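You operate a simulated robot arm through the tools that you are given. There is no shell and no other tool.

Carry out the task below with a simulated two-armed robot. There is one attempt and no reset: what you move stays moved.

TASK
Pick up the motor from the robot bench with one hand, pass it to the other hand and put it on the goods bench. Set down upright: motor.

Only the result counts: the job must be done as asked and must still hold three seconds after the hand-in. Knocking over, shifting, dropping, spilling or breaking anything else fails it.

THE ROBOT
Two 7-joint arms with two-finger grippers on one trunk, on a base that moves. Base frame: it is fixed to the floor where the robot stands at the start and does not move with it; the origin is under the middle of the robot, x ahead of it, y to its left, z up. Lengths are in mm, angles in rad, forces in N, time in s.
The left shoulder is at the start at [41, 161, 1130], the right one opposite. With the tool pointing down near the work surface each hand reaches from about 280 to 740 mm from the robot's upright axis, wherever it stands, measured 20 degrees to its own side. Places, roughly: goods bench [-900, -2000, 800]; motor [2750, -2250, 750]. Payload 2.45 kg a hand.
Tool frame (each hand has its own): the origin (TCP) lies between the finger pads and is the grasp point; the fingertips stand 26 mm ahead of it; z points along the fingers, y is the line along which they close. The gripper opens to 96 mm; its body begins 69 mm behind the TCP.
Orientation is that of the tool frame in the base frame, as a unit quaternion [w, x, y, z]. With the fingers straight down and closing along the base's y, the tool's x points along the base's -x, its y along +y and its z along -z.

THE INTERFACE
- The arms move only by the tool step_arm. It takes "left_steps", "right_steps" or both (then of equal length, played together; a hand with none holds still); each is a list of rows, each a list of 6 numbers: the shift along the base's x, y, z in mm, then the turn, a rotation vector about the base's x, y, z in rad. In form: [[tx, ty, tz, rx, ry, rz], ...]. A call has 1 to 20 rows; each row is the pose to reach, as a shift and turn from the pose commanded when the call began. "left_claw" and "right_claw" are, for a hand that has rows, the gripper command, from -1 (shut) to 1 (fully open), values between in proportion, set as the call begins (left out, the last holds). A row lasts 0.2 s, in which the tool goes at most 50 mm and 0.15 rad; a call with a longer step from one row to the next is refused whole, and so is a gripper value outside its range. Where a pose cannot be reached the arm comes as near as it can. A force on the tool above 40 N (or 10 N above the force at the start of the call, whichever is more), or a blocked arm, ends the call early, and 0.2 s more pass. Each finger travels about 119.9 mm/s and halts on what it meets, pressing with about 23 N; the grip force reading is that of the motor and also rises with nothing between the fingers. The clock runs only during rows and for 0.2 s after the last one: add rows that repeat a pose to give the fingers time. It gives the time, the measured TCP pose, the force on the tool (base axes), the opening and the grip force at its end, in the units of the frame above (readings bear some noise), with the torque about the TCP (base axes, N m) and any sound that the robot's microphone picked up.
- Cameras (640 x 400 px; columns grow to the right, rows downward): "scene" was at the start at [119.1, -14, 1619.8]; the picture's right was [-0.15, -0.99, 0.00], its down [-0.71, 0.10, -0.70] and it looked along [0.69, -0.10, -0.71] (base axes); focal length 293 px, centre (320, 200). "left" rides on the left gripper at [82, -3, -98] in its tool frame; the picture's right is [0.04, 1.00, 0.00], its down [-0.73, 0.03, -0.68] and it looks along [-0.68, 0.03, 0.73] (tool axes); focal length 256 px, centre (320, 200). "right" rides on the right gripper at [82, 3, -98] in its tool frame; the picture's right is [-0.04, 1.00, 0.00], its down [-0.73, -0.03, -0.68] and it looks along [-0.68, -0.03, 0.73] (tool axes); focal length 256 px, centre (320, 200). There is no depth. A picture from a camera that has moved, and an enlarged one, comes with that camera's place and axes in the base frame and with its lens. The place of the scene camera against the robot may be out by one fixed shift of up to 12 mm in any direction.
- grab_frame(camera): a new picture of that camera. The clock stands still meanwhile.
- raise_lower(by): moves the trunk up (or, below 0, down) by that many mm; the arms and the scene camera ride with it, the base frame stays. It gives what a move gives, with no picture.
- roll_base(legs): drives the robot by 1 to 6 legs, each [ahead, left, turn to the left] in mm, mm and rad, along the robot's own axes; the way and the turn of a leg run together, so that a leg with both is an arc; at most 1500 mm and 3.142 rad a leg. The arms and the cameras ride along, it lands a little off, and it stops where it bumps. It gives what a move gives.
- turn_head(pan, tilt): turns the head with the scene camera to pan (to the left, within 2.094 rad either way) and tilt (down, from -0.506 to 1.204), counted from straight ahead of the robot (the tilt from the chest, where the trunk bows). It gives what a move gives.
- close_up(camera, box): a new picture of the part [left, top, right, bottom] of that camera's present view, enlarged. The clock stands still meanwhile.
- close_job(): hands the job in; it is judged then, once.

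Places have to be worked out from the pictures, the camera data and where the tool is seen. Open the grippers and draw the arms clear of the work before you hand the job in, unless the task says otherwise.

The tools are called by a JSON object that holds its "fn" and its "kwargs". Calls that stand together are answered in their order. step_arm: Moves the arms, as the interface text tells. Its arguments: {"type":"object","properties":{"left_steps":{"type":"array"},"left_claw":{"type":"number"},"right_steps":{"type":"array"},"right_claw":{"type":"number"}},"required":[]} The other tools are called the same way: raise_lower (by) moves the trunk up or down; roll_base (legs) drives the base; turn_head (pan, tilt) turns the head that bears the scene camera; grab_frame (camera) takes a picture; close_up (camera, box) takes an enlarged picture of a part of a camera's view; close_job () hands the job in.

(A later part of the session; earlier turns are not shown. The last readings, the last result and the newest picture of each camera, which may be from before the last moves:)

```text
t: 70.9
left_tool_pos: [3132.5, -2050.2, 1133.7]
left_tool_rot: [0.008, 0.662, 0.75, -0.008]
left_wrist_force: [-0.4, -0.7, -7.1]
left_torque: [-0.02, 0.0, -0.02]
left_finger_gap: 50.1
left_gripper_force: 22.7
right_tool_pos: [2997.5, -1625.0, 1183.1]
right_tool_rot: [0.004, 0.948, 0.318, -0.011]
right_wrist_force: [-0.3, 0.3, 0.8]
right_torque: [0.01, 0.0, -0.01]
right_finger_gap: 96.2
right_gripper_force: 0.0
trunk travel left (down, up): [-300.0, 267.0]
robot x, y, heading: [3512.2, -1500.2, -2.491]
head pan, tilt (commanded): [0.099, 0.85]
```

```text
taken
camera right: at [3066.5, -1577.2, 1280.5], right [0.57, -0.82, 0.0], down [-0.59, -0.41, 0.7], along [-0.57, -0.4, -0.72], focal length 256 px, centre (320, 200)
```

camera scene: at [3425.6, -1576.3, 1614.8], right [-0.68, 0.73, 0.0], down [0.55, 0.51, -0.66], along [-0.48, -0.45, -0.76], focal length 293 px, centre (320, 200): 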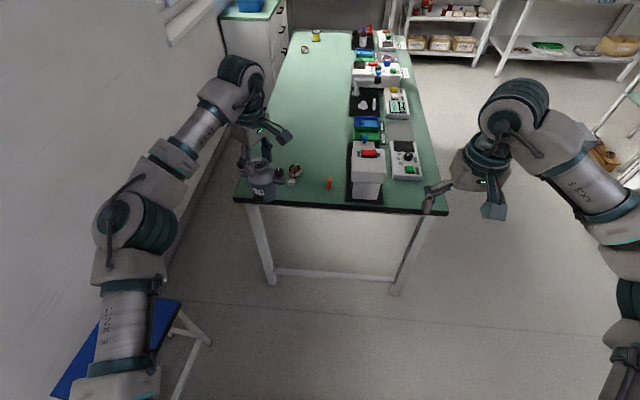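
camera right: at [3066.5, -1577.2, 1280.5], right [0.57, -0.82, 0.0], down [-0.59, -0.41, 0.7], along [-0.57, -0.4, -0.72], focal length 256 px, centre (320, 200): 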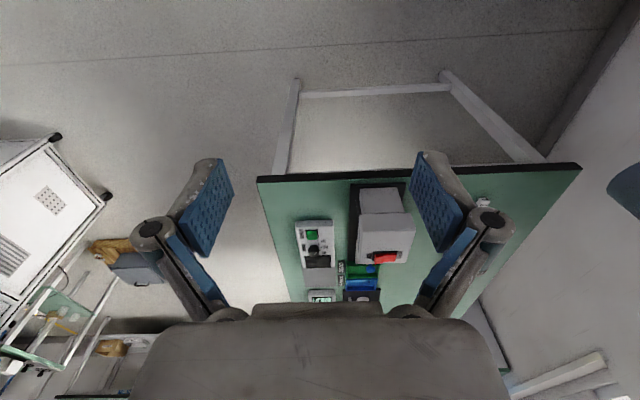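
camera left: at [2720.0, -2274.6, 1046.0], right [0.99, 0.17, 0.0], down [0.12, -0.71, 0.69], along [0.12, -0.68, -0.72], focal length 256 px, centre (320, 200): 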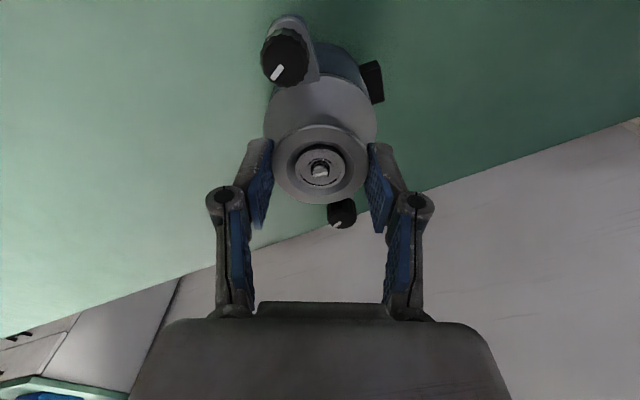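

The motor is clear of the bench and held steadily. I now strafe right into the corridor and drive ahead along it, keeping my heading, which already faces the goods-bench side.

{"fn": "roll_base", "kwargs": {"legs": [[0, -960, 0.01], [1350, 0, 0]]}}

{"fn": "turn_head", "kwargs": {"pan": 0.0, "tilt": 0.6}}

{"fn": "grab_frame", "kwargs": {"camera": "scene"}}

```text
t: 82.2
left_tool_pos: [1486.7, -2156.6, 1133.3]
left_tool_rot: [0.005, 0.659, 0.752, -0.008]
left_wrist_force: [0.3, -0.4, -7.3]
left_torque: [-0.02, -0.02, -0.01]
left_finger_gap: 50.0
left_gripper_force: 23.3
right_tool_pos: [1347.7, -1732.3, 1185.0]
right_tool_rot: [0.003, 0.947, 0.321, -0.012]
right_wrist_force: [0.4, -0.1, -0.4]
right_torque: [-0.01, -0.01, -0.03]
right_finger_gap: 96.0
right_gripper_force: 0.0
trunk travel left (down, up): [-300.0, 267.0]
robot x, y, heading: [1857.1, -1597.5, -2.487]
head pan, tilt (commanded): [0.099, 0.85]
```

```text
t: 83.0
left_tool_pos: [1492.1, -2157.3, 1136.4]
left_tool_rot: [0.006, 0.658, 0.753, -0.01]
left_wrist_force: [1.3, -1.3, -7.5]
left_torque: [0.05, 0.01, -0.01]
left_finger_gap: 50.1
left_gripper_force: 22.9
right_tool_pos: [1355.3, -1733.2, 1187.3]
right_tool_rot: [0.002, 0.947, 0.322, -0.014]
right_wrist_force: [0.9, -0.7, -0.4]
right_torque: [0.06, 0.05, -0.04]
right_finger_gap: 95.9
right_gripper_force: 0.1
trunk travel left (down, up): [-300.0, 267.0]
robot x, y, heading: [1863.0, -1600.8, -2.485]
head pan, tilt (commanded): [0.0, 0.6]
```

```text
taken
camera scene: at [1771.2, -1691.0, 1635.6], right [-0.61, 0.79, 0.01], down [0.45, 0.35, -0.82], along [-0.65, -0.5, -0.57], focal length 293 px, centre (320, 200)
```

scene: 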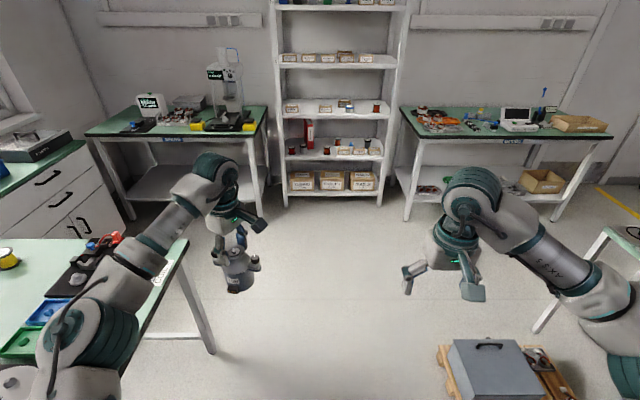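

The way is clear; the pallet is well to my right. I drive ahead 1430 mm to in front of the shelf, then look at the goods bench.

{"fn": "roll_base", "kwargs": {"legs": [[1430, 0, 0.0]]}}

{"fn": "turn_head", "kwargs": {"pan": -0.6, "tilt": 0.6}}

{"fn": "grab_frame", "kwargs": {"camera": "scene"}}

```text
t: 90.1
left_tool_pos: [375.7, -3049.1, 1136.8]
left_tool_rot: [0.005, 0.651, 0.759, -0.01]
left_wrist_force: [0.7, 0.2, -7.6]
left_torque: [-0.03, 0.02, -0.01]
left_finger_gap: 49.8
left_gripper_force: 23.1
right_tool_pos: [230.6, -2627.2, 1187.8]
right_tool_rot: [0.002, 0.944, 0.33, -0.015]
right_wrist_force: [-0.5, -1.3, 0.9]
right_torque: [0.02, 0.03, 0.0]
right_finger_gap: 95.9
right_gripper_force: 0.1
trunk travel left (down, up): [-300.0, 267.0]
robot x, y, heading: [735.4, -2486.3, -2.467]
head pan, tilt (commanded): [0.0, 0.6]
```

```text
t: 91.1
left_tool_pos: [377.1, -3043.2, 1139.0]
left_tool_rot: [0.007, 0.651, 0.759, -0.012]
left_wrist_force: [0.0, -1.0, -6.7]
left_torque: [0.04, 0.01, -0.03]
left_finger_gap: 49.8
left_gripper_force: 23.1
right_tool_pos: [232.2, -2620.2, 1189.4]
right_tool_rot: [0.006, 0.943, 0.331, -0.015]
right_wrist_force: [0.6, -0.1, -0.5]
right_torque: [-0.01, -0.01, 0.0]
right_finger_gap: 96.1
right_gripper_force: 0.0
trunk travel left (down, up): [-300.0, 267.0]
robot x, y, heading: [731.6, -2483.5, -2.464]
head pan, tilt (commanded): [-0.6, 0.6]
```

```text
taken
camera scene: at [623.6, -2524.1, 1636.1], right [-0.08, 1.0, 0.01], down [0.56, 0.05, -0.82], along [-0.82, -0.06, -0.57], focal length 293 px, centre (320, 200)
```

scene: 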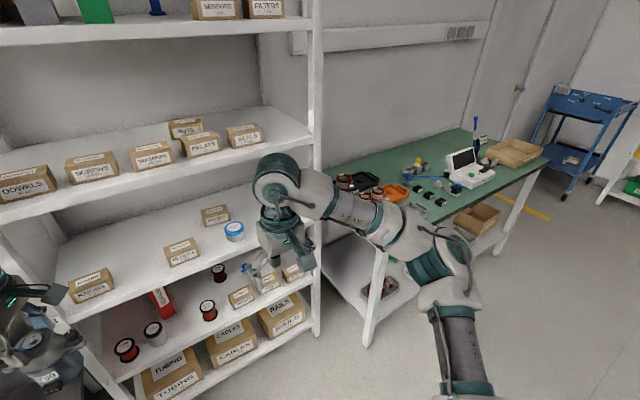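

The hands are about 300–400 mm clear of the shelf front. I strafe right 1000 mm so that I stand in front of the goods bench's left half.

{"fn": "roll_base", "kwargs": {"legs": [[0, -1000, -0.016]]}}

{"fn": "turn_head", "kwargs": {"pan": -0.1, "tilt": 0.7}}

{"fn": "grab_frame", "kwargs": {"camera": "scene"}}

```text
t: 96.3
left_tool_pos: [-249.4, -2250.5, 1140.7]
left_tool_rot: [0.006, 0.659, 0.752, -0.012]
left_wrist_force: [0.1, 0.3, -7.6]
left_torque: [0.02, -0.03, -0.02]
left_finger_gap: 50.0
left_gripper_force: 23.1
right_tool_pos: [-386.9, -1825.3, 1188.6]
right_tool_rot: [0.004, 0.947, 0.321, -0.016]
right_wrist_force: [-0.4, 0.5, 0.3]
right_torque: [0.0, 0.0, 0.02]
right_finger_gap: 96.1
right_gripper_force: 0.1
trunk travel left (down, up): [-300.0, 267.0]
robot x, y, heading: [114.3, -1700.3, -2.484]
head pan, tilt (commanded): [-0.6, 0.6]
```

```text
t: 97.2
left_tool_pos: [-246.8, -2245.9, 1144.8]
left_tool_rot: [0.007, 0.658, 0.753, -0.015]
left_wrist_force: [-0.3, 0.7, -7.1]
left_torque: [-0.02, 0.01, 0.03]
left_finger_gap: 50.2
left_gripper_force: 22.7
right_tool_pos: [-383.6, -1820.2, 1191.5]
right_tool_rot: [0.007, 0.947, 0.321, -0.017]
right_wrist_force: [0.1, -0.3, 0.6]
right_torque: [0.0, 0.01, -0.03]
right_finger_gap: 96.0
right_gripper_force: 0.0
trunk travel left (down, up): [-300.0, 267.0]
robot x, y, heading: [118.0, -1701.5, -2.486]
head pan, tilt (commanded): [-0.099, 0.7]
```

```text
taken
camera scene: at [21.6, -1773.7, 1627.2], right [-0.53, 0.85, 0.0], down [0.55, 0.34, -0.76], along [-0.65, -0.4, -0.65], focal length 293 px, centre (320, 200)
```

scene: 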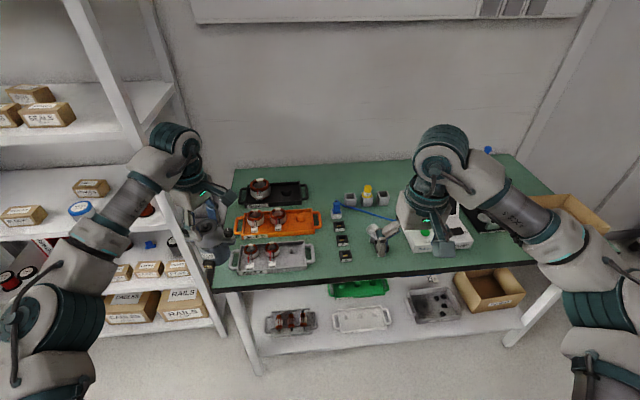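

I see the goods bench with trays, small blocks, the test device and a box. I enlarge it to choose a free spot.

{"fn": "close_up", "kwargs": {"camera": "scene", "box": [200, 140, 460, 302]}}

{"fn": "close_up", "kwargs": {"camera": "scene", "box": [400, 120, 640, 270]}}

{"fn": "grab_frame", "kwargs": {"camera": "right"}}

```text
2.46 times, centred on (330, 221) of scene
camera zoom: at [21.6, -1773.7, 1627.2], right [-0.53, 0.85, 0.0], down [0.55, 0.34, -0.76], along [-0.65, -0.4, -0.65], focal length 722 px, centre (295, 148)
```

zoom: 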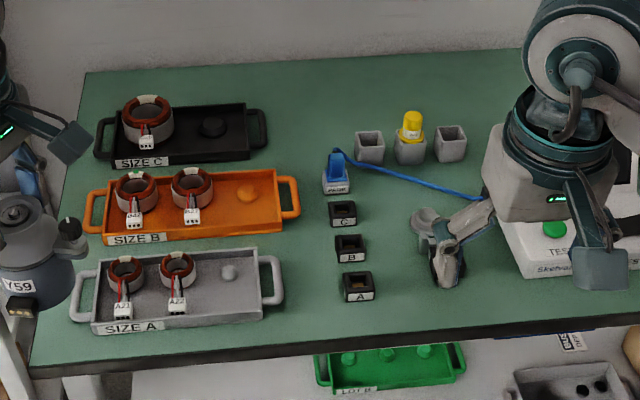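

```text
2.67 times, centred on (520, 195) of scene
camera zoom: at [21.6, -1773.7, 1627.2], right [-0.53, 0.85, 0.0], down [0.55, 0.34, -0.76], along [-0.65, -0.4, -0.65], focal length 782 px, centre (-213, 213)
```

zoom: 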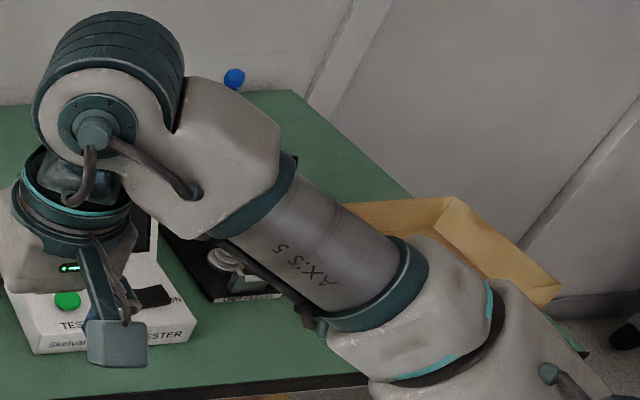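

```text
taken
camera right: at [-312.9, -1771.5, 1286.9], right [0.58, -0.82, 0.0], down [-0.58, -0.41, 0.71], along [-0.58, -0.41, -0.71], focal length 256 px, centre (320, 200)
```

right: 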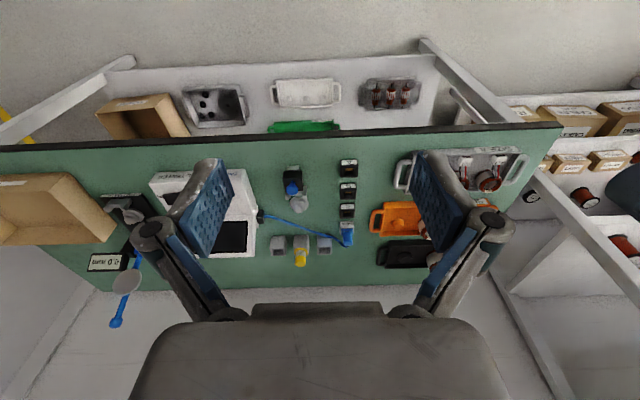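

The bench is crowded; the likely free areas are the strip at the back and perhaps near the front. I enlarge the right hand camera's overhead view to map it.

{"fn": "close_up", "kwargs": {"camera": "right", "box": [230, 120, 410, 300]}}

{"fn": "close_up", "kwargs": {"camera": "right", "box": [0, 120, 280, 300]}}

```text
2.22 times, centred on (320, 210) of right
camera zoom: at [-312.9, -1771.5, 1286.9], right [0.58, -0.82, 0.0], down [-0.58, -0.41, 0.71], along [-0.58, -0.41, -0.71], focal length 569 px, centre (320, 178)
```

zoom: 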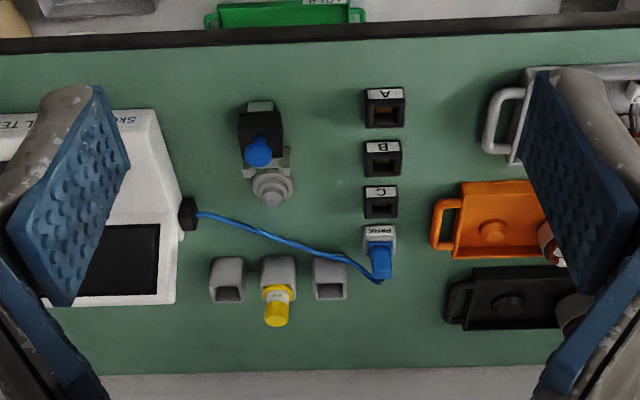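

```text
2.22 times, centred on (140, 210) of right
camera zoom: at [-312.9, -1771.5, 1286.9], right [0.58, -0.82, 0.0], down [-0.58, -0.41, 0.71], along [-0.58, -0.41, -0.71], focal length 569 px, centre (720, 178)
```

zoom: 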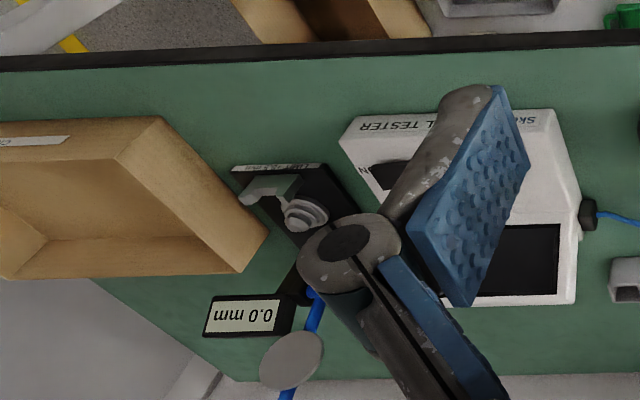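

Mapping from the overhead view: the back strip is reachable only over other items, but there is a free patch at the front edge between the cardboard box and the tester, about 130 × 160 mm, centred near room position u=-1690, v=668. There the right hand can place the motor coming in almost horizontally. Now I prepare the handover: I pitch the right hand forward, well to the right of the left hand.

{"fn": "step_arm", "kwargs": {"right_steps": [[-7, -5, -14, -0.078, 0.101, 0], [-14, -11, -28, -0.155, 0.202, 0], [-21, -16, -41, -0.233, 0.303, 0], [-28, -22, -55, -0.311, 0.404, 0], [-36, -27, -69, -0.388, 0.505, 0], [-43, -33, -83, -0.466, 0.606, 0], [-50, -38, -97, -0.544, 0.707, 0], [-57, -44, -110, -0.622, 0.808, 0], [-64, -49, -124, -0.699, 0.909, 0], [-71, -55, -138, -0.777, 1.01, 0], [-71, -55, -138, -0.777, 1.01, 0]], "right_claw": 1.0}}

{"fn": "grab_frame", "kwargs": {"camera": "scene"}}

{"fn": "grab_frame", "kwargs": {"camera": "right"}}

```text
t: 99.6
left_tool_pos: [-248.7, -2243.3, 1144.4]
left_tool_rot: [0.008, 0.658, 0.752, -0.013]
left_wrist_force: [0.1, 0.1, -6.6]
left_torque: [-0.01, -0.02, 0.0]
left_finger_gap: 50.1
left_gripper_force: 22.5
right_tool_pos: [-452.7, -1869.4, 1059.1]
right_tool_rot: [0.191, 0.768, 0.262, -0.553]
right_wrist_force: [-0.8, 0.4, 0.4]
right_torque: [-0.02, 0.0, -0.03]
right_finger_gap: 96.1
right_gripper_force: 0.1
right hand out of reach, approached as far as the arm can: row 10, 11
trunk travel left (down, up): [-300.0, 267.0]
robot x, y, heading: [117.9, -1703.3, -2.488]
head pan, tilt (commanded): [-0.099, 0.7]
```

```text
taken
camera scene: at [18.9, -1769.6, 1627.2], right [-0.53, 0.85, 0.0], down [0.55, 0.34, -0.76], along [-0.65, -0.4, -0.65], focal length 293 px, centre (320, 200)
```

scene: 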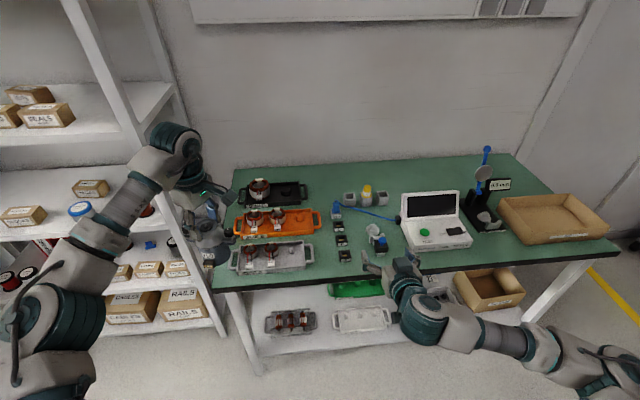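

```text
taken
camera right: at [-355.6, -1800.1, 1013.7], right [0.6, -0.8, 0.04], down [0.31, 0.28, 0.91], along [-0.74, -0.54, 0.41], focal length 256 px, centre (320, 200)
```

right: 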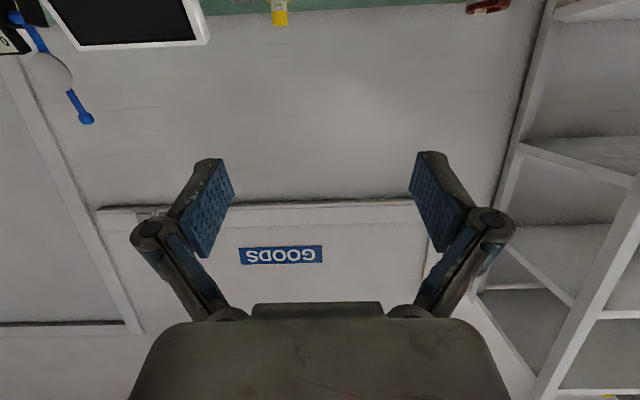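

The right hand is now pitched to 18° below horizontal, pointing straight at the bench (near a joint limit). I check the chosen free patch at the bench's right front now that the arm is out of the view.

{"fn": "close_up", "kwargs": {"camera": "scene", "box": [390, 150, 640, 306]}}

{"fn": "close_up", "kwargs": {"camera": "scene", "box": [130, 110, 290, 300]}}

```text
2.56 times, centred on (515, 228) of scene
camera zoom: at [18.9, -1769.6, 1627.2], right [-0.53, 0.85, 0.0], down [0.55, 0.34, -0.76], along [-0.65, -0.4, -0.65], focal length 751 px, centre (-179, 128)
```

zoom: 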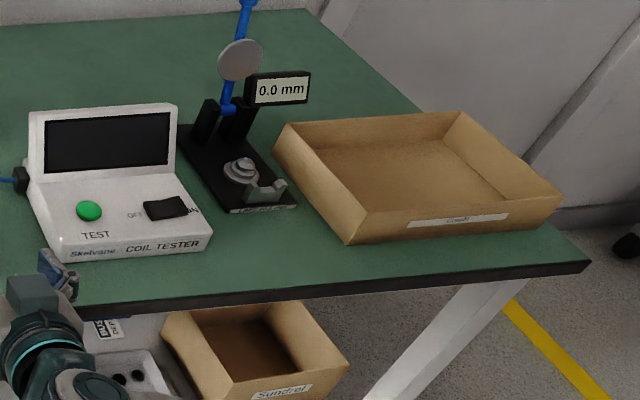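

```text
2.11 times, centred on (210, 205) of scene
camera zoom: at [18.9, -1769.6, 1627.2], right [-0.53, 0.85, 0.0], down [0.55, 0.34, -0.76], along [-0.65, -0.4, -0.65], focal length 618 px, centre (552, 190)
```

zoom: 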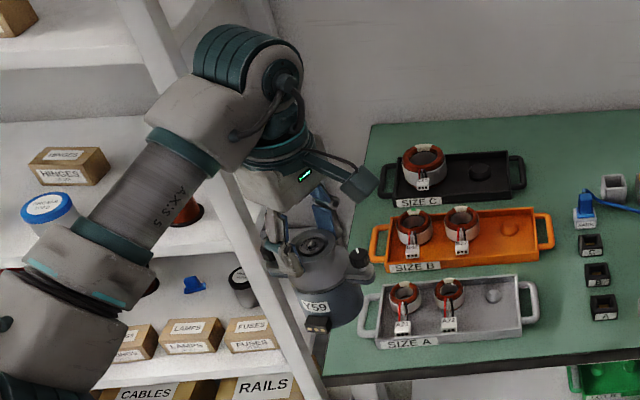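

The patch between the tester and the box, in front of the gauge, is confirmed free: about 200 mm wide and 140 mm deep. Now I bring the left hand with the motor to the front centre and turn it 10° so that the ears lie sideways.

{"fn": "step_arm", "kwargs": {"left_steps": [[-17, 16, 0, 0, 0, 0.017], [-33, 31, 0, 0, 0, 0.034], [-50, 47, 0, 0, 0, 0.051], [-66, 63, 0, 0, 0, 0.068], [-83, 79, 0, 0, 0, 0.085], [-100, 94, 0, 0, 0, 0.102], [-116, 110, 0, 0, 0, 0.119], [-133, 126, 0, 0, 0, 0.136], [-149, 142, 0, 0, 0, 0.153], [-166, 157, 0, 0, 0, 0.17], [-166, 157, 0, 0, 0, 0.17]]}}

{"fn": "turn_head", "kwargs": {"pan": -0.1, "tilt": 0.85}}

{"fn": "grab_frame", "kwargs": {"camera": "scene"}}

{"fn": "grab_frame", "kwargs": {"camera": "right"}}

{"fn": "grab_frame", "kwargs": {"camera": "left"}}

```text
t: 102.0
left_tool_pos: [-378.6, -2091.7, 1135.9]
left_tool_rot: [0.01, 0.591, 0.806, -0.014]
left_wrist_force: [0.0, -0.1, -8.2]
left_torque: [-0.05, 0.02, -0.02]
left_finger_gap: 49.9
left_gripper_force: 22.6
left hand out of reach, approached as far as the arm can: row 7, 8, 9, 10, 11
right_tool_pos: [-454.2, -1869.6, 1058.7]
right_tool_rot: [0.19, 0.769, 0.261, -0.552]
right_wrist_force: [0.1, 0.2, 0.0]
right_torque: [-0.02, -0.01, 0.01]
right_finger_gap: 96.1
right_gripper_force: 0.0
trunk travel left (down, up): [-300.0, 267.0]
robot x, y, heading: [117.3, -1698.8, -2.487]
head pan, tilt (commanded): [-0.099, 0.7]
```

```text
t: 102.7
left_tool_pos: [-379.6, -2091.4, 1136.2]
left_tool_rot: [0.01, 0.592, 0.806, -0.014]
left_wrist_force: [-0.5, -0.3, -7.1]
left_torque: [-0.03, -0.03, -0.03]
left_finger_gap: 50.1
left_gripper_force: 22.4
right_tool_pos: [-453.2, -1869.2, 1058.6]
right_tool_rot: [0.191, 0.768, 0.262, -0.552]
right_wrist_force: [-0.6, 0.2, 0.3]
right_torque: [0.0, -0.02, -0.01]
right_finger_gap: 96.1
right_gripper_force: 0.0
trunk travel left (down, up): [-300.0, 267.0]
robot x, y, heading: [114.6, -1699.0, -2.491]
head pan, tilt (commanded): [-0.099, 0.85]
```

```text
taken
camera scene: at [22.5, -1763.8, 1614.9], right [-0.53, 0.85, 0.0], down [0.64, 0.4, -0.66], along [-0.56, -0.35, -0.75], focal length 293 px, centre (320, 200)
```

scene: 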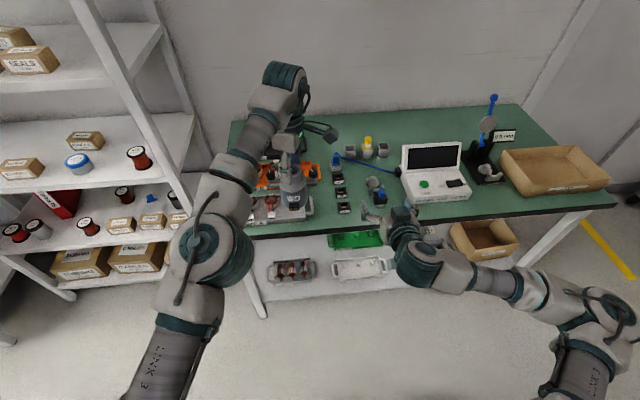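

```text
taken
camera right: at [-356.3, -1799.7, 1013.6], right [0.6, -0.8, 0.04], down [0.3, 0.28, 0.91], along [-0.74, -0.54, 0.41], focal length 256 px, centre (320, 200)
```

right: 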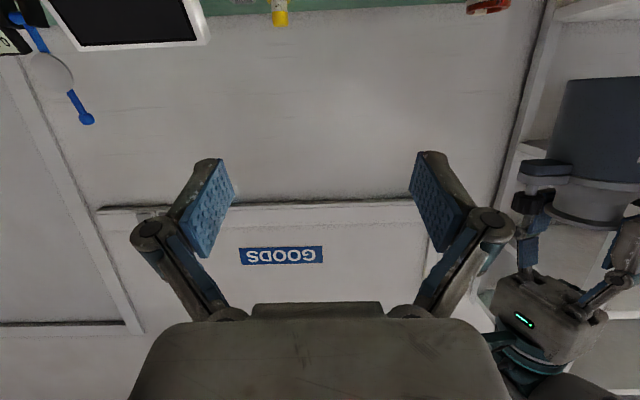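

```text
taken
camera left: at [-406.3, -2012.2, 1231.5], right [0.94, 0.34, -0.01], down [0.25, -0.67, 0.7], along [0.23, -0.66, -0.71], focal length 256 px, centre (320, 200)
```

left: 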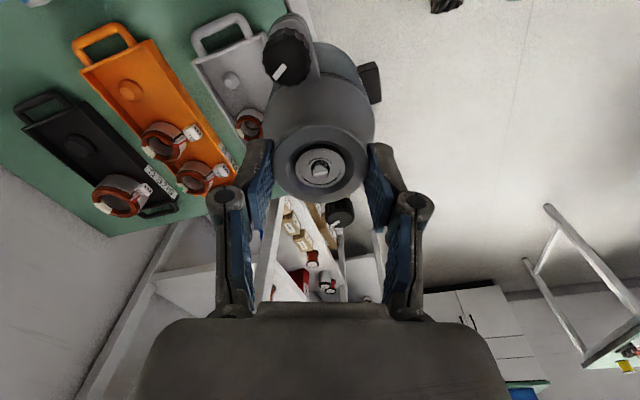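

The left hand reached (-380,-2091,1136) with the ears now sideways; the motor's bottom should be near z 1026. I bring the right hand in from below: down to about z 985, then sideways and ahead until its open fingers are under the motor.

{"fn": "step_arm", "kwargs": {"right_steps": [[0, 0, -34, 0.027, -0.036, 0], [0, 0, -68, 0.0545, -0.0716, 0], [14, -34, -68, 0.0545, -0.0716, 0], [27, -68, -68, 0.0545, -0.0716, 0], [41, -103, -68, 0.0545, -0.0716, 0], [54, -137, -68, 0.0545, -0.0716, 0], [68, -171, -68, 0.0545, -0.0716, 0], [82, -205, -68, 0.0545, -0.0716, 0], [82, -205, -68, 0.0545, -0.0716, 0]]}}

{"fn": "grab_frame", "kwargs": {"camera": "right"}}

{"fn": "grab_frame", "kwargs": {"camera": "scene"}}

```text
t: 104.7
left_tool_pos: [-378.1, -2093.4, 1136.2]
left_tool_rot: [0.011, 0.592, 0.806, -0.013]
left_wrist_force: [-0.2, 0.4, -6.9]
left_torque: [-0.03, -0.03, -0.01]
left_finger_gap: 49.9
left_gripper_force: 23.2
right_tool_pos: [-367.8, -2075.3, 989.9]
right_tool_rot: [0.178, 0.793, 0.27, -0.517]
right_wrist_force: [0.5, -1.4, -0.1]
right_torque: [-0.02, 0.01, -0.01]
right_finger_gap: 96.0
right_gripper_force: 0.1
trunk travel left (down, up): [-300.0, 267.0]
robot x, y, heading: [118.3, -1699.8, -2.486]
head pan, tilt (commanded): [-0.099, 0.85]
```

```text
taken
camera right: at [-268.1, -2004.2, 955.5], right [0.6, -0.8, 0.04], down [0.24, 0.23, 0.94], along [-0.76, -0.56, 0.33], focal length 256 px, centre (320, 200)
```

right: 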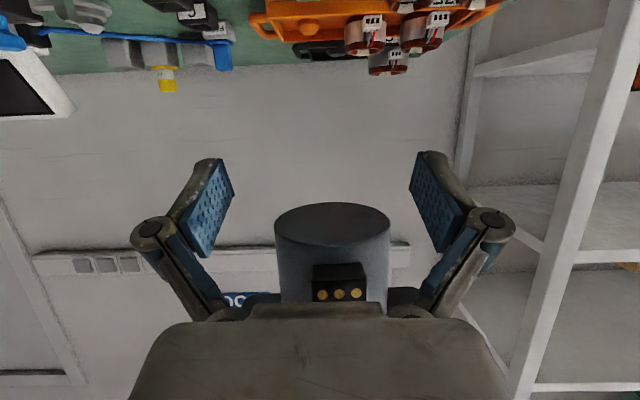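

```text
taken
camera scene: at [24.3, -1767.2, 1614.9], right [-0.53, 0.85, 0.0], down [0.64, 0.4, -0.66], along [-0.56, -0.35, -0.76], focal length 293 px, centre (320, 200)
```

scene: 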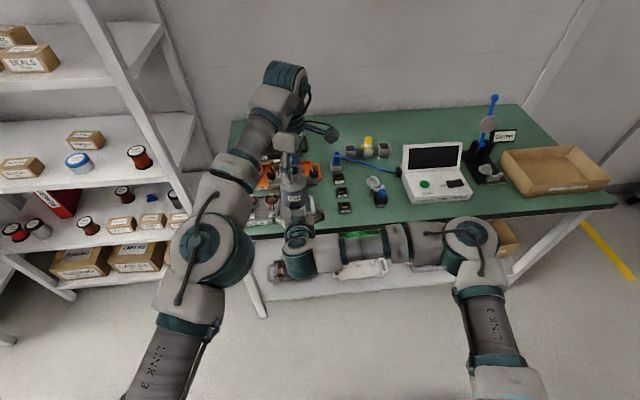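

From the right camera the motor's bottom centre is at about (-380,-2095,1023), 7–8 mm to the left of the right hand's centre line and 22 mm ahead of its TCP. I correct sideways and rise partway, then check the view.

{"fn": "step_arm", "kwargs": {"right_steps": [[4.5, -6, 0, 0, 0, 0], [4.5, -6, 15, 0, 0, 0], [4.5, -6, 30, 0, 0, 0], [4.5, -6, 30, 0, 0, 0]]}}

{"fn": "grab_frame", "kwargs": {"camera": "right"}}

{"fn": "close_up", "kwargs": {"camera": "scene", "box": [220, 110, 380, 290]}}

```text
t: 105.7
left_tool_pos: [-378.9, -2094.5, 1134.9]
left_tool_rot: [0.01, 0.592, 0.806, -0.014]
left_wrist_force: [-0.7, -0.2, -7.0]
left_torque: [0.01, -0.02, -0.03]
left_finger_gap: 50.2
left_gripper_force: 23.0
right_tool_pos: [-365.6, -2080.5, 1020.9]
right_tool_rot: [0.178, 0.792, 0.269, -0.518]
right_wrist_force: [-0.6, -0.3, -0.4]
right_torque: [0.0, 0.01, -0.03]
right_finger_gap: 96.0
right_gripper_force: 0.0
trunk travel left (down, up): [-300.0, 267.0]
robot x, y, heading: [113.2, -1704.8, -2.488]
head pan, tilt (commanded): [-0.099, 0.85]
```

```text
taken
camera right: at [-266.0, -2008.5, 987.0], right [0.6, -0.8, 0.04], down [0.24, 0.23, 0.94], along [-0.76, -0.56, 0.33], focal length 256 px, centre (320, 200)
```

right: 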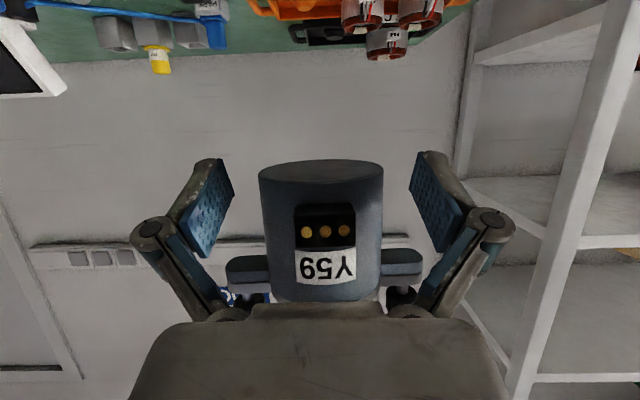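

```text
2.22 times, centred on (300, 200) of scene
camera zoom: at [23.3, -1766.7, 1614.8], right [-0.53, 0.85, 0.0], down [0.64, 0.4, -0.66], along [-0.56, -0.35, -0.76], focal length 652 px, centre (364, 200)
```

zoom: 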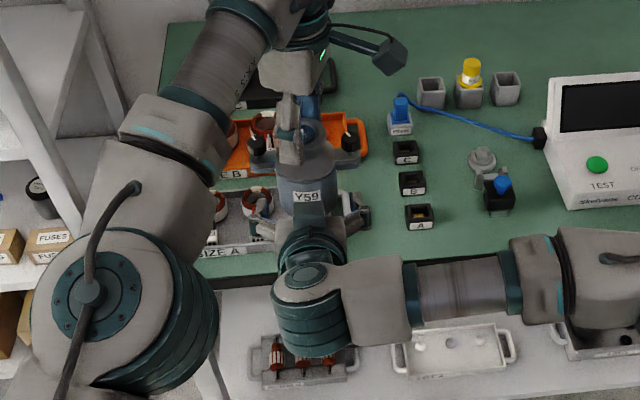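

The body is centred between the right fingers, with the ear undersides about 53 mm above the motor's bottom. I rise another 31 mm and move 9 mm ahead, so that the pads meet the body about 27 mm above its bottom.

{"fn": "step_arm", "kwargs": {"right_steps": [[0, 0, 11, 0, 0, 0], [0, 0, 22, 0, 0, 0], [0, 0, 31, 0, 0, 0], [-3.5, -2.7, 31, 0, 0, 0], [-7.1, -5.5, 31, 0, 0, 0], [-7.1, -5.5, 31, 0, 0, 0]]}}

{"fn": "grab_frame", "kwargs": {"camera": "right"}}

{"fn": "grab_frame", "kwargs": {"camera": "left"}}

{"fn": "close_up", "kwargs": {"camera": "scene", "box": [240, 120, 360, 240]}}

```text
t: 107.1
left_tool_pos: [-378.5, -2091.9, 1135.9]
left_tool_rot: [0.01, 0.592, 0.806, -0.013]
left_wrist_force: [0.4, 0.3, -6.8]
left_torque: [-0.03, -0.02, -0.06]
left_finger_gap: 50.0
left_gripper_force: 23.0
right_tool_pos: [-372.4, -2084.9, 1053.9]
right_tool_rot: [0.179, 0.793, 0.27, -0.516]
right_wrist_force: [1.1, 0.3, -0.1]
right_torque: [0.02, 0.02, -0.01]
right_finger_gap: 96.0
right_gripper_force: 0.1
trunk travel left (down, up): [-300.0, 267.0]
robot x, y, heading: [116.0, -1698.6, -2.489]
head pan, tilt (commanded): [-0.099, 0.85]
```

```text
taken
camera right: at [-272.5, -2014.0, 1019.3], right [0.6, -0.8, 0.04], down [0.24, 0.23, 0.94], along [-0.76, -0.56, 0.33], focal length 256 px, centre (320, 200)
```

right: 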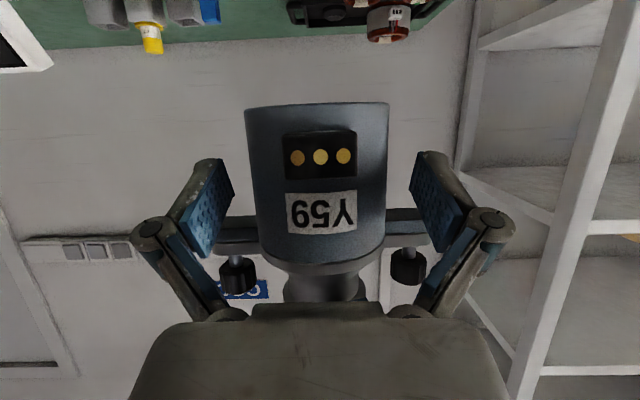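

```text
taken
camera left: at [-405.9, -2012.5, 1231.6], right [0.94, 0.34, -0.01], down [0.25, -0.67, 0.7], along [0.23, -0.66, -0.71], focal length 256 px, centre (320, 200)
```

left: 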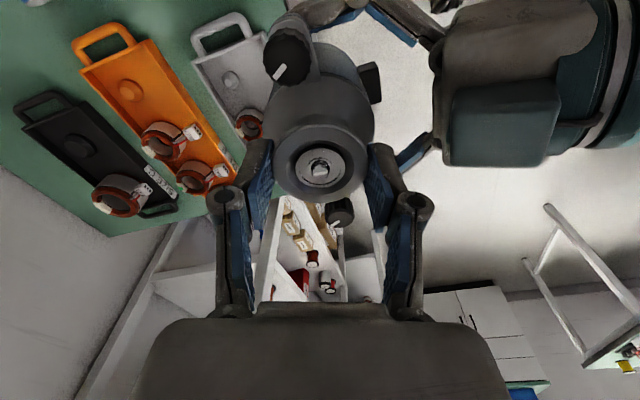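

```text
3.33 times, centred on (300, 180) of scene
camera zoom: at [23.5, -1766.2, 1614.9], right [-0.53, 0.85, 0.0], down [0.64, 0.4, -0.66], along [-0.56, -0.35, -0.76], focal length 978 px, centre (387, 267)
```

zoom: 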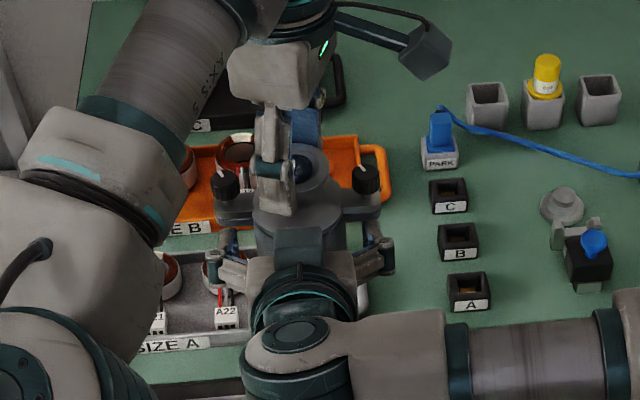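

The motor body sits centred between the right fingers, below the ears and clear of the left hand. I close the right gripper on the body while the left keeps holding.

{"fn": "step_arm", "kwargs": {"right_steps": [[0, 0, 0, 0, 0, 0], [0, 0, 0, 0, 0, 0], [0, 0, 0, 0, 0, 0], [0, 0, 0, 0, 0, 0]], "right_claw": -1.0}}

{"fn": "grab_frame", "kwargs": {"camera": "right"}}

{"fn": "grab_frame", "kwargs": {"camera": "left"}}

```text
t: 108.1
left_tool_pos: [-378.8, -2091.3, 1134.9]
left_tool_rot: [0.009, 0.592, 0.805, -0.014]
left_wrist_force: [-2.3, -4.0, -9.2]
left_torque: [-0.5, -0.07, 0.04]
left_finger_gap: 50.1
left_gripper_force: 23.6
right_tool_pos: [-373.2, -2085.5, 1054.7]
right_tool_rot: [0.178, 0.792, 0.269, -0.517]
right_wrist_force: [2.1, 4.8, 2.8]
right_torque: [0.07, 0.27, -0.03]
right_finger_gap: 69.7
right_gripper_force: 22.8
trunk travel left (down, up): [-300.0, 267.0]
robot x, y, heading: [119.3, -1699.8, -2.491]
head pan, tilt (commanded): [-0.099, 0.85]
```

```text
taken
camera right: at [-272.4, -2014.1, 1019.3], right [0.6, -0.8, 0.04], down [0.24, 0.23, 0.94], along [-0.76, -0.56, 0.33], focal length 256 px, centre (320, 200)
```

right: 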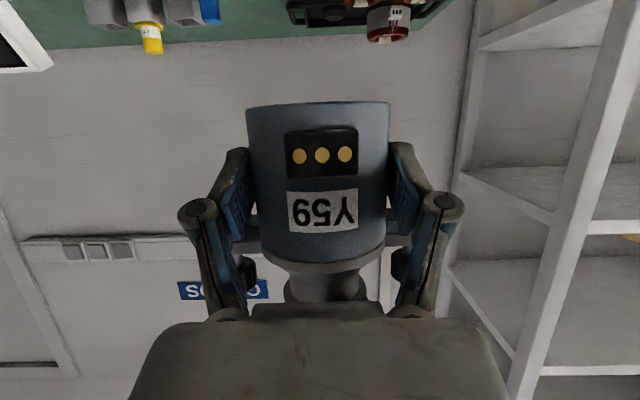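

```text
taken
camera left: at [-406.0, -2012.9, 1231.4], right [0.94, 0.34, -0.01], down [0.25, -0.67, 0.7], along [0.23, -0.66, -0.71], focal length 256 px, centre (320, 200)
```

left: 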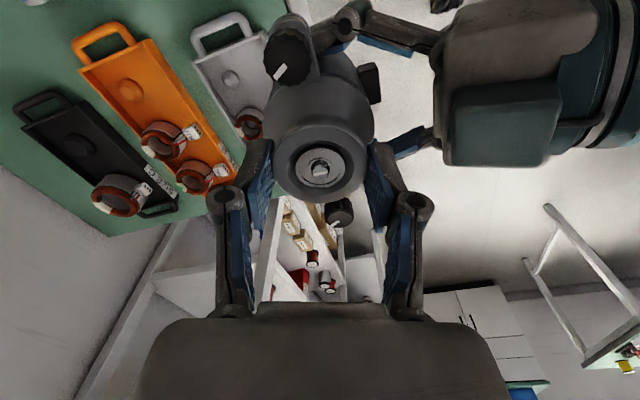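

Both hands hold the motor: left gap 50 mm, right gap 70 mm, each at about 23 N. I open the left gripper slightly (about 62 mm, enough to clear the disc without touching the right hand) and watch the right wrist take the load.

{"fn": "step_arm", "kwargs": {"left_steps": [[0, 0, 0, 0, 0, 0], [0, 0, 0, 0, 0, 0], [0, 0, 0, 0, 0, 0]], "left_claw": 0.3}}

{"fn": "grab_frame", "kwargs": {"camera": "left"}}

{"fn": "grab_frame", "kwargs": {"camera": "right"}}

```text
t: 108.9
left_tool_pos: [-378.9, -2091.3, 1135.4]
left_tool_rot: [0.01, 0.592, 0.806, -0.014]
left_wrist_force: [-0.4, -1.1, 0.7]
left_torque: [-0.02, 0.03, 0.0]
left_finger_gap: 62.5
left_gripper_force: 0.1
right_tool_pos: [-372.2, -2084.5, 1054.6]
right_tool_rot: [0.179, 0.792, 0.27, -0.517]
right_wrist_force: [-0.9, -0.6, -0.1]
right_torque: [0.04, -0.03, -0.01]
right_finger_gap: 69.8
right_gripper_force: 23.1
trunk travel left (down, up): [-300.0, 267.0]
robot x, y, heading: [119.2, -1701.5, -2.485]
head pan, tilt (commanded): [-0.099, 0.85]
```

```text
taken
camera left: at [-405.9, -2012.5, 1231.7], right [0.94, 0.34, -0.01], down [0.25, -0.67, 0.7], along [0.23, -0.66, -0.71], focal length 256 px, centre (320, 200)
```

left: 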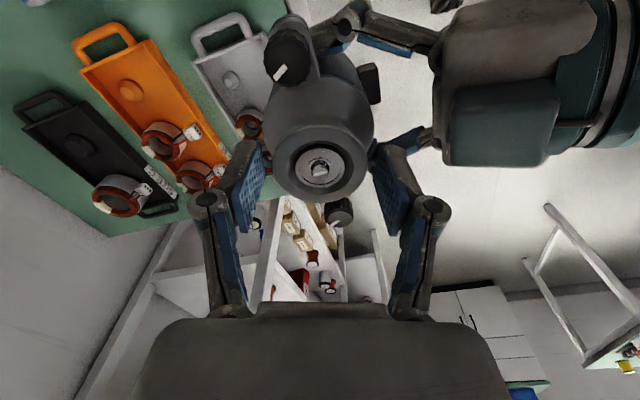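

```text
taken
camera right: at [-272.4, -2014.1, 1019.0], right [0.6, -0.8, 0.04], down [0.24, 0.23, 0.94], along [-0.76, -0.56, 0.33], focal length 256 px, centre (320, 200)
```

right: 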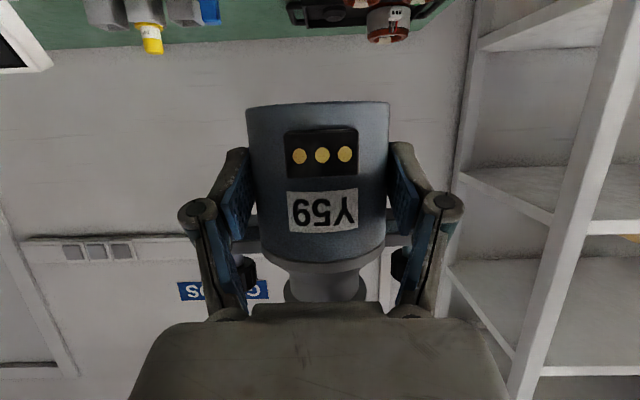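

The left hand has let go and the motor stays put between the right fingers. I now lift the left hand straight up slowly and watch the readings.

{"fn": "step_arm", "kwargs": {"left_steps": [[0, 0, 8, 0, 0, 0], [0, 0, 20, 0, 0, 0], [0, 0, 35, 0, 0, 0], [0, 0, 35, 0, 0, 0]]}}

{"fn": "grab_frame", "kwargs": {"camera": "left"}}

{"fn": "grab_frame", "kwargs": {"camera": "right"}}

```text
t: 109.9
left_tool_pos: [-366.6, -2092.7, 1165.4]
left_tool_rot: [0.009, 0.592, 0.806, -0.013]
left_wrist_force: [-0.7, 0.1, -0.4]
left_torque: [0.03, -0.02, 0.02]
left_finger_gap: 62.3
left_gripper_force: 0.1
left hand out of reach, approached as far as the arm can: row 2, 3, 4
right_tool_pos: [-373.7, -2086.5, 1053.1]
right_tool_rot: [0.178, 0.793, 0.27, -0.517]
right_wrist_force: [0.1, 0.6, -0.1]
right_torque: [0.03, -0.05, 0.02]
right_finger_gap: 69.5
right_gripper_force: 22.9
trunk travel left (down, up): [-300.0, 267.0]
robot x, y, heading: [118.0, -1701.4, -2.484]
head pan, tilt (commanded): [-0.099, 0.85]
```

```text
taken
camera left: at [-394.8, -2012.5, 1261.2], right [0.94, 0.34, -0.01], down [0.25, -0.67, 0.7], along [0.23, -0.66, -0.71], focal length 256 px, centre (320, 200)
```

left: 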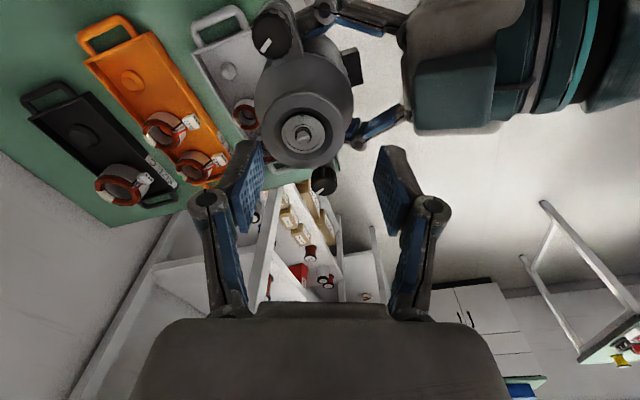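

```text
taken
camera right: at [-272.0, -2014.7, 1018.9], right [0.6, -0.8, 0.04], down [0.24, 0.23, 0.94], along [-0.76, -0.56, 0.33], focal length 256 px, centre (320, 200)
```

right: 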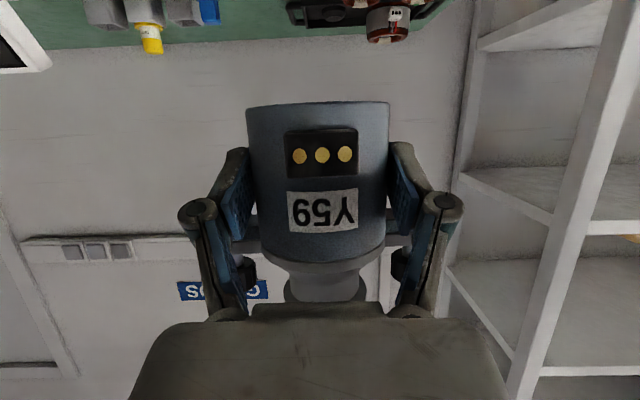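

The left hand is clear above the disc (fingertips about 14 mm over it) and the right hand alone holds the motor, unchanged in its view. I take the left hand away to the left and up.

{"fn": "step_arm", "kwargs": {"left_steps": [[12, -16, 5, 0, 0, 0], [31, -40, 10, 0, 0, 0], [55, -72, 15, 0, 0, 0], [79, -103, 20, 0, 0, 0], [104, -135, 25, 0, 0, 0], [128, -167, 30, 0, 0, 0], [146, -190, 30, 0, 0, 0], [146, -190, 30, 0, 0, 0]]}}

{"fn": "grab_frame", "kwargs": {"camera": "scene"}}

{"fn": "grab_frame", "kwargs": {"camera": "right"}}

```text
t: 111.7
left_tool_pos: [-233.2, -2300.1, 1203.9]
left_tool_rot: [0.009, 0.592, 0.806, -0.013]
left_wrist_force: [0.0, -0.4, -0.3]
left_torque: [0.0, -0.01, 0.0]
left_finger_gap: 62.3
left_gripper_force: 0.0
left hand out of reach, approached as far as the arm can: row 2, 3, 4, 5, 6, 7, 8
right_tool_pos: [-371.6, -2087.3, 1053.3]
right_tool_rot: [0.178, 0.793, 0.27, -0.517]
right_wrist_force: [0.2, -0.7, -0.3]
right_torque: [0.01, -0.06, 0.0]
right_finger_gap: 69.7
right_gripper_force: 23.2
trunk travel left (down, up): [-300.0, 267.0]
robot x, y, heading: [115.2, -1701.9, -2.485]
head pan, tilt (commanded): [-0.099, 0.85]
```

```text
taken
camera scene: at [24.9, -1768.6, 1614.9], right [-0.53, 0.85, 0.0], down [0.64, 0.4, -0.66], along [-0.56, -0.34, -0.76], focal length 293 px, centre (320, 200)
```

scene: 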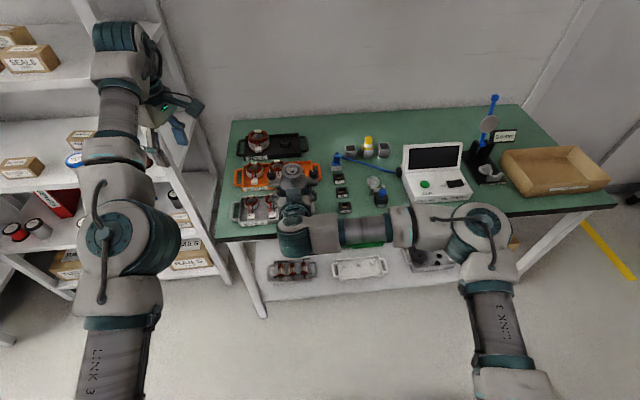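

```text
taken
camera right: at [-271.4, -2015.4, 1019.0], right [0.6, -0.8, 0.04], down [0.24, 0.23, 0.94], along [-0.76, -0.56, 0.33], focal length 256 px, centre (320, 200)
```

right: 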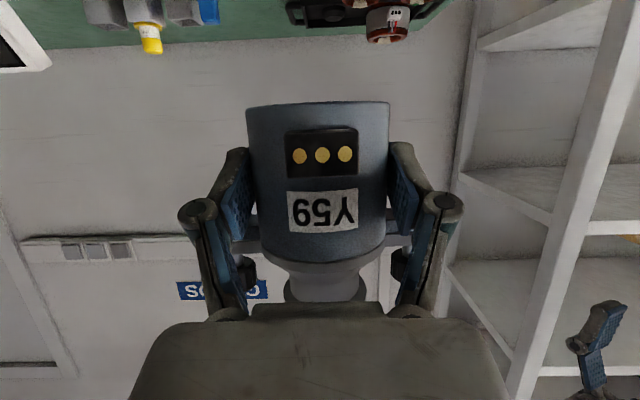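

The handover is done; the right hand alone holds the motor. I retract the left hand toward my body so that it stays clear of the bench during the next moves.

{"fn": "step_arm", "kwargs": {"left_steps": [[32, 25, 0, 0, 0, 0], [65, 50, 0, 0, 0, 0], [98, 75, 0, 0, 0, 0], [130, 100, 0, 0, 0, 0], [163, 125, 0, 0, 0, 0], [195, 150, 0, 0, 0, 0], [195, 150, 0, 0, 0, 0]]}}

{"fn": "roll_base", "kwargs": {"legs": [[0, -400, 0], [0, -350, 0.0]]}}

{"fn": "grab_frame", "kwargs": {"camera": "scene"}}

{"fn": "grab_frame", "kwargs": {"camera": "right"}}

```text
t: 113.5
left_tool_pos: [-41.5, -2172.8, 1243.5]
left_tool_rot: [-0.046, 0.529, 0.847, 0.003]
left_wrist_force: [0.1, 0.1, -0.3]
left_torque: [-0.05, -0.06, 0.03]
left_finger_gap: 62.5
left_gripper_force: 0.1
left hand out of reach, approached as far as the arm can: row 1, 2, 3, 4, 5
right_tool_pos: [-375.2, -2078.5, 1053.9]
right_tool_rot: [0.183, 0.793, 0.269, -0.516]
right_wrist_force: [-0.5, 1.3, -7.8]
right_torque: [0.1, -0.08, 0.02]
right_finger_gap: 69.6
right_gripper_force: 22.4
trunk travel left (down, up): [-300.0, 267.0]
robot x, y, heading: [120.0, -1700.9, -2.486]
head pan, tilt (commanded): [-0.099, 0.85]
stopped in row 7 (left hand): the arm was blocked; the commanded pose is now the measured one
```

```text
t: 117.8
left_tool_pos: [-472.0, -1611.1, 1232.6]
left_tool_rot: [-0.057, 0.534, 0.844, 0.011]
left_wrist_force: [-1.2, -0.3, -1.5]
left_torque: [0.02, -0.1, 0.0]
left_finger_gap: 62.6
left_gripper_force: 0.0
right_tool_pos: [-804.0, -1507.3, 1052.9]
right_tool_rot: [0.169, 0.792, 0.271, -0.521]
right_wrist_force: [1.0, 0.3, -9.0]
right_torque: [-0.01, 0.01, -0.03]
right_finger_gap: 69.4
right_gripper_force: 23.4
trunk travel left (down, up): [-300.0, 267.0]
robot x, y, heading: [-319.9, -1115.1, -2.501]
head pan, tilt (commanded): [-0.099, 0.85]
```

```text
taken
camera scene: at [-387.4, -1225.9, 1612.8], right [-0.52, 0.86, 0.04], down [0.63, 0.41, -0.66], along [-0.58, -0.32, -0.75], focal length 293 px, centre (320, 200)
```

scene: 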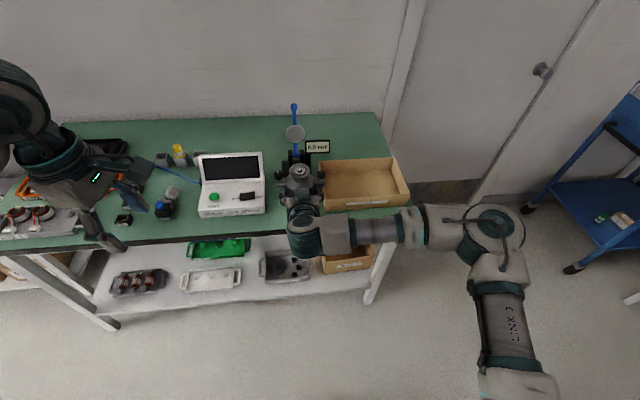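

```text
taken
camera right: at [-704.7, -1436.6, 1018.2], right [0.59, -0.81, 0.02], down [0.25, 0.21, 0.95], along [-0.77, -0.55, 0.33], focal length 256 px, centre (320, 200)
```

right: 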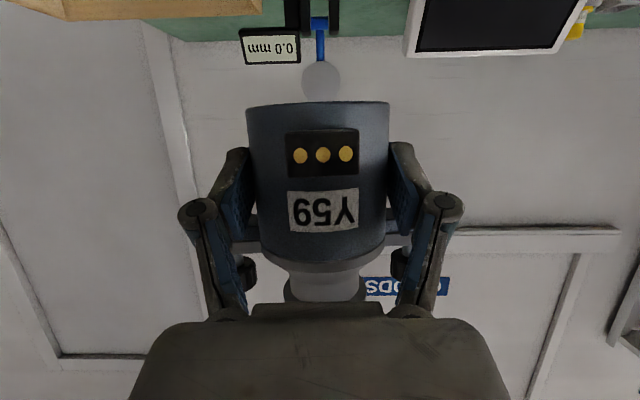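

The right wrist now reads about 8 N, so it carries the motor. I am in front of the free patch. I enlarge the scene to compare the motor's position with the patch between tester and box.

{"fn": "turn_head", "kwargs": {"pan": 0.0, "tilt": 0.85}}

{"fn": "close_up", "kwargs": {"camera": "scene", "box": [180, 80, 440, 280]}}

{"fn": "grab_frame", "kwargs": {"camera": "left"}}

```text
t: 118.5
left_tool_pos: [-466.8, -1606.9, 1240.0]
left_tool_rot: [-0.056, 0.531, 0.845, 0.006]
left_wrist_force: [0.4, -1.6, 0.1]
left_torque: [0.08, 0.07, -0.03]
left_finger_gap: 62.4
left_gripper_force: 0.0
right_tool_pos: [-796.0, -1507.2, 1056.7]
right_tool_rot: [0.174, 0.791, 0.271, -0.521]
right_wrist_force: [3.2, -2.5, -7.3]
right_torque: [0.05, 0.0, -0.09]
right_finger_gap: 69.4
right_gripper_force: 23.1
trunk travel left (down, up): [-300.0, 267.0]
robot x, y, heading: [-322.3, -1122.2, -2.493]
head pan, tilt (commanded): [0.0, 0.85]
```

```text
2.00 times, centred on (310, 180) of scene
camera zoom: at [-389.1, -1218.0, 1614.5], right [-0.6, 0.8, 0.02], down [0.6, 0.46, -0.66], along [-0.53, -0.38, -0.75], focal length 587 px, centre (340, 240)
```

zoom: 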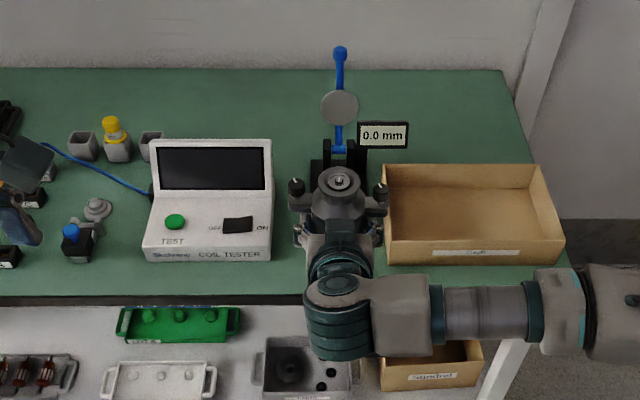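

```text
taken
camera left: at [-495.3, -1542.2, 1345.2], right [0.88, 0.47, -0.04], down [0.4, -0.69, 0.6], along [0.25, -0.55, -0.8], focal length 256 px, centre (320, 200)
```

left: 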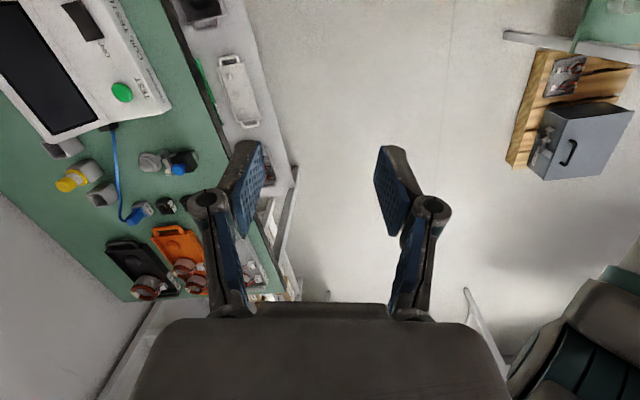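

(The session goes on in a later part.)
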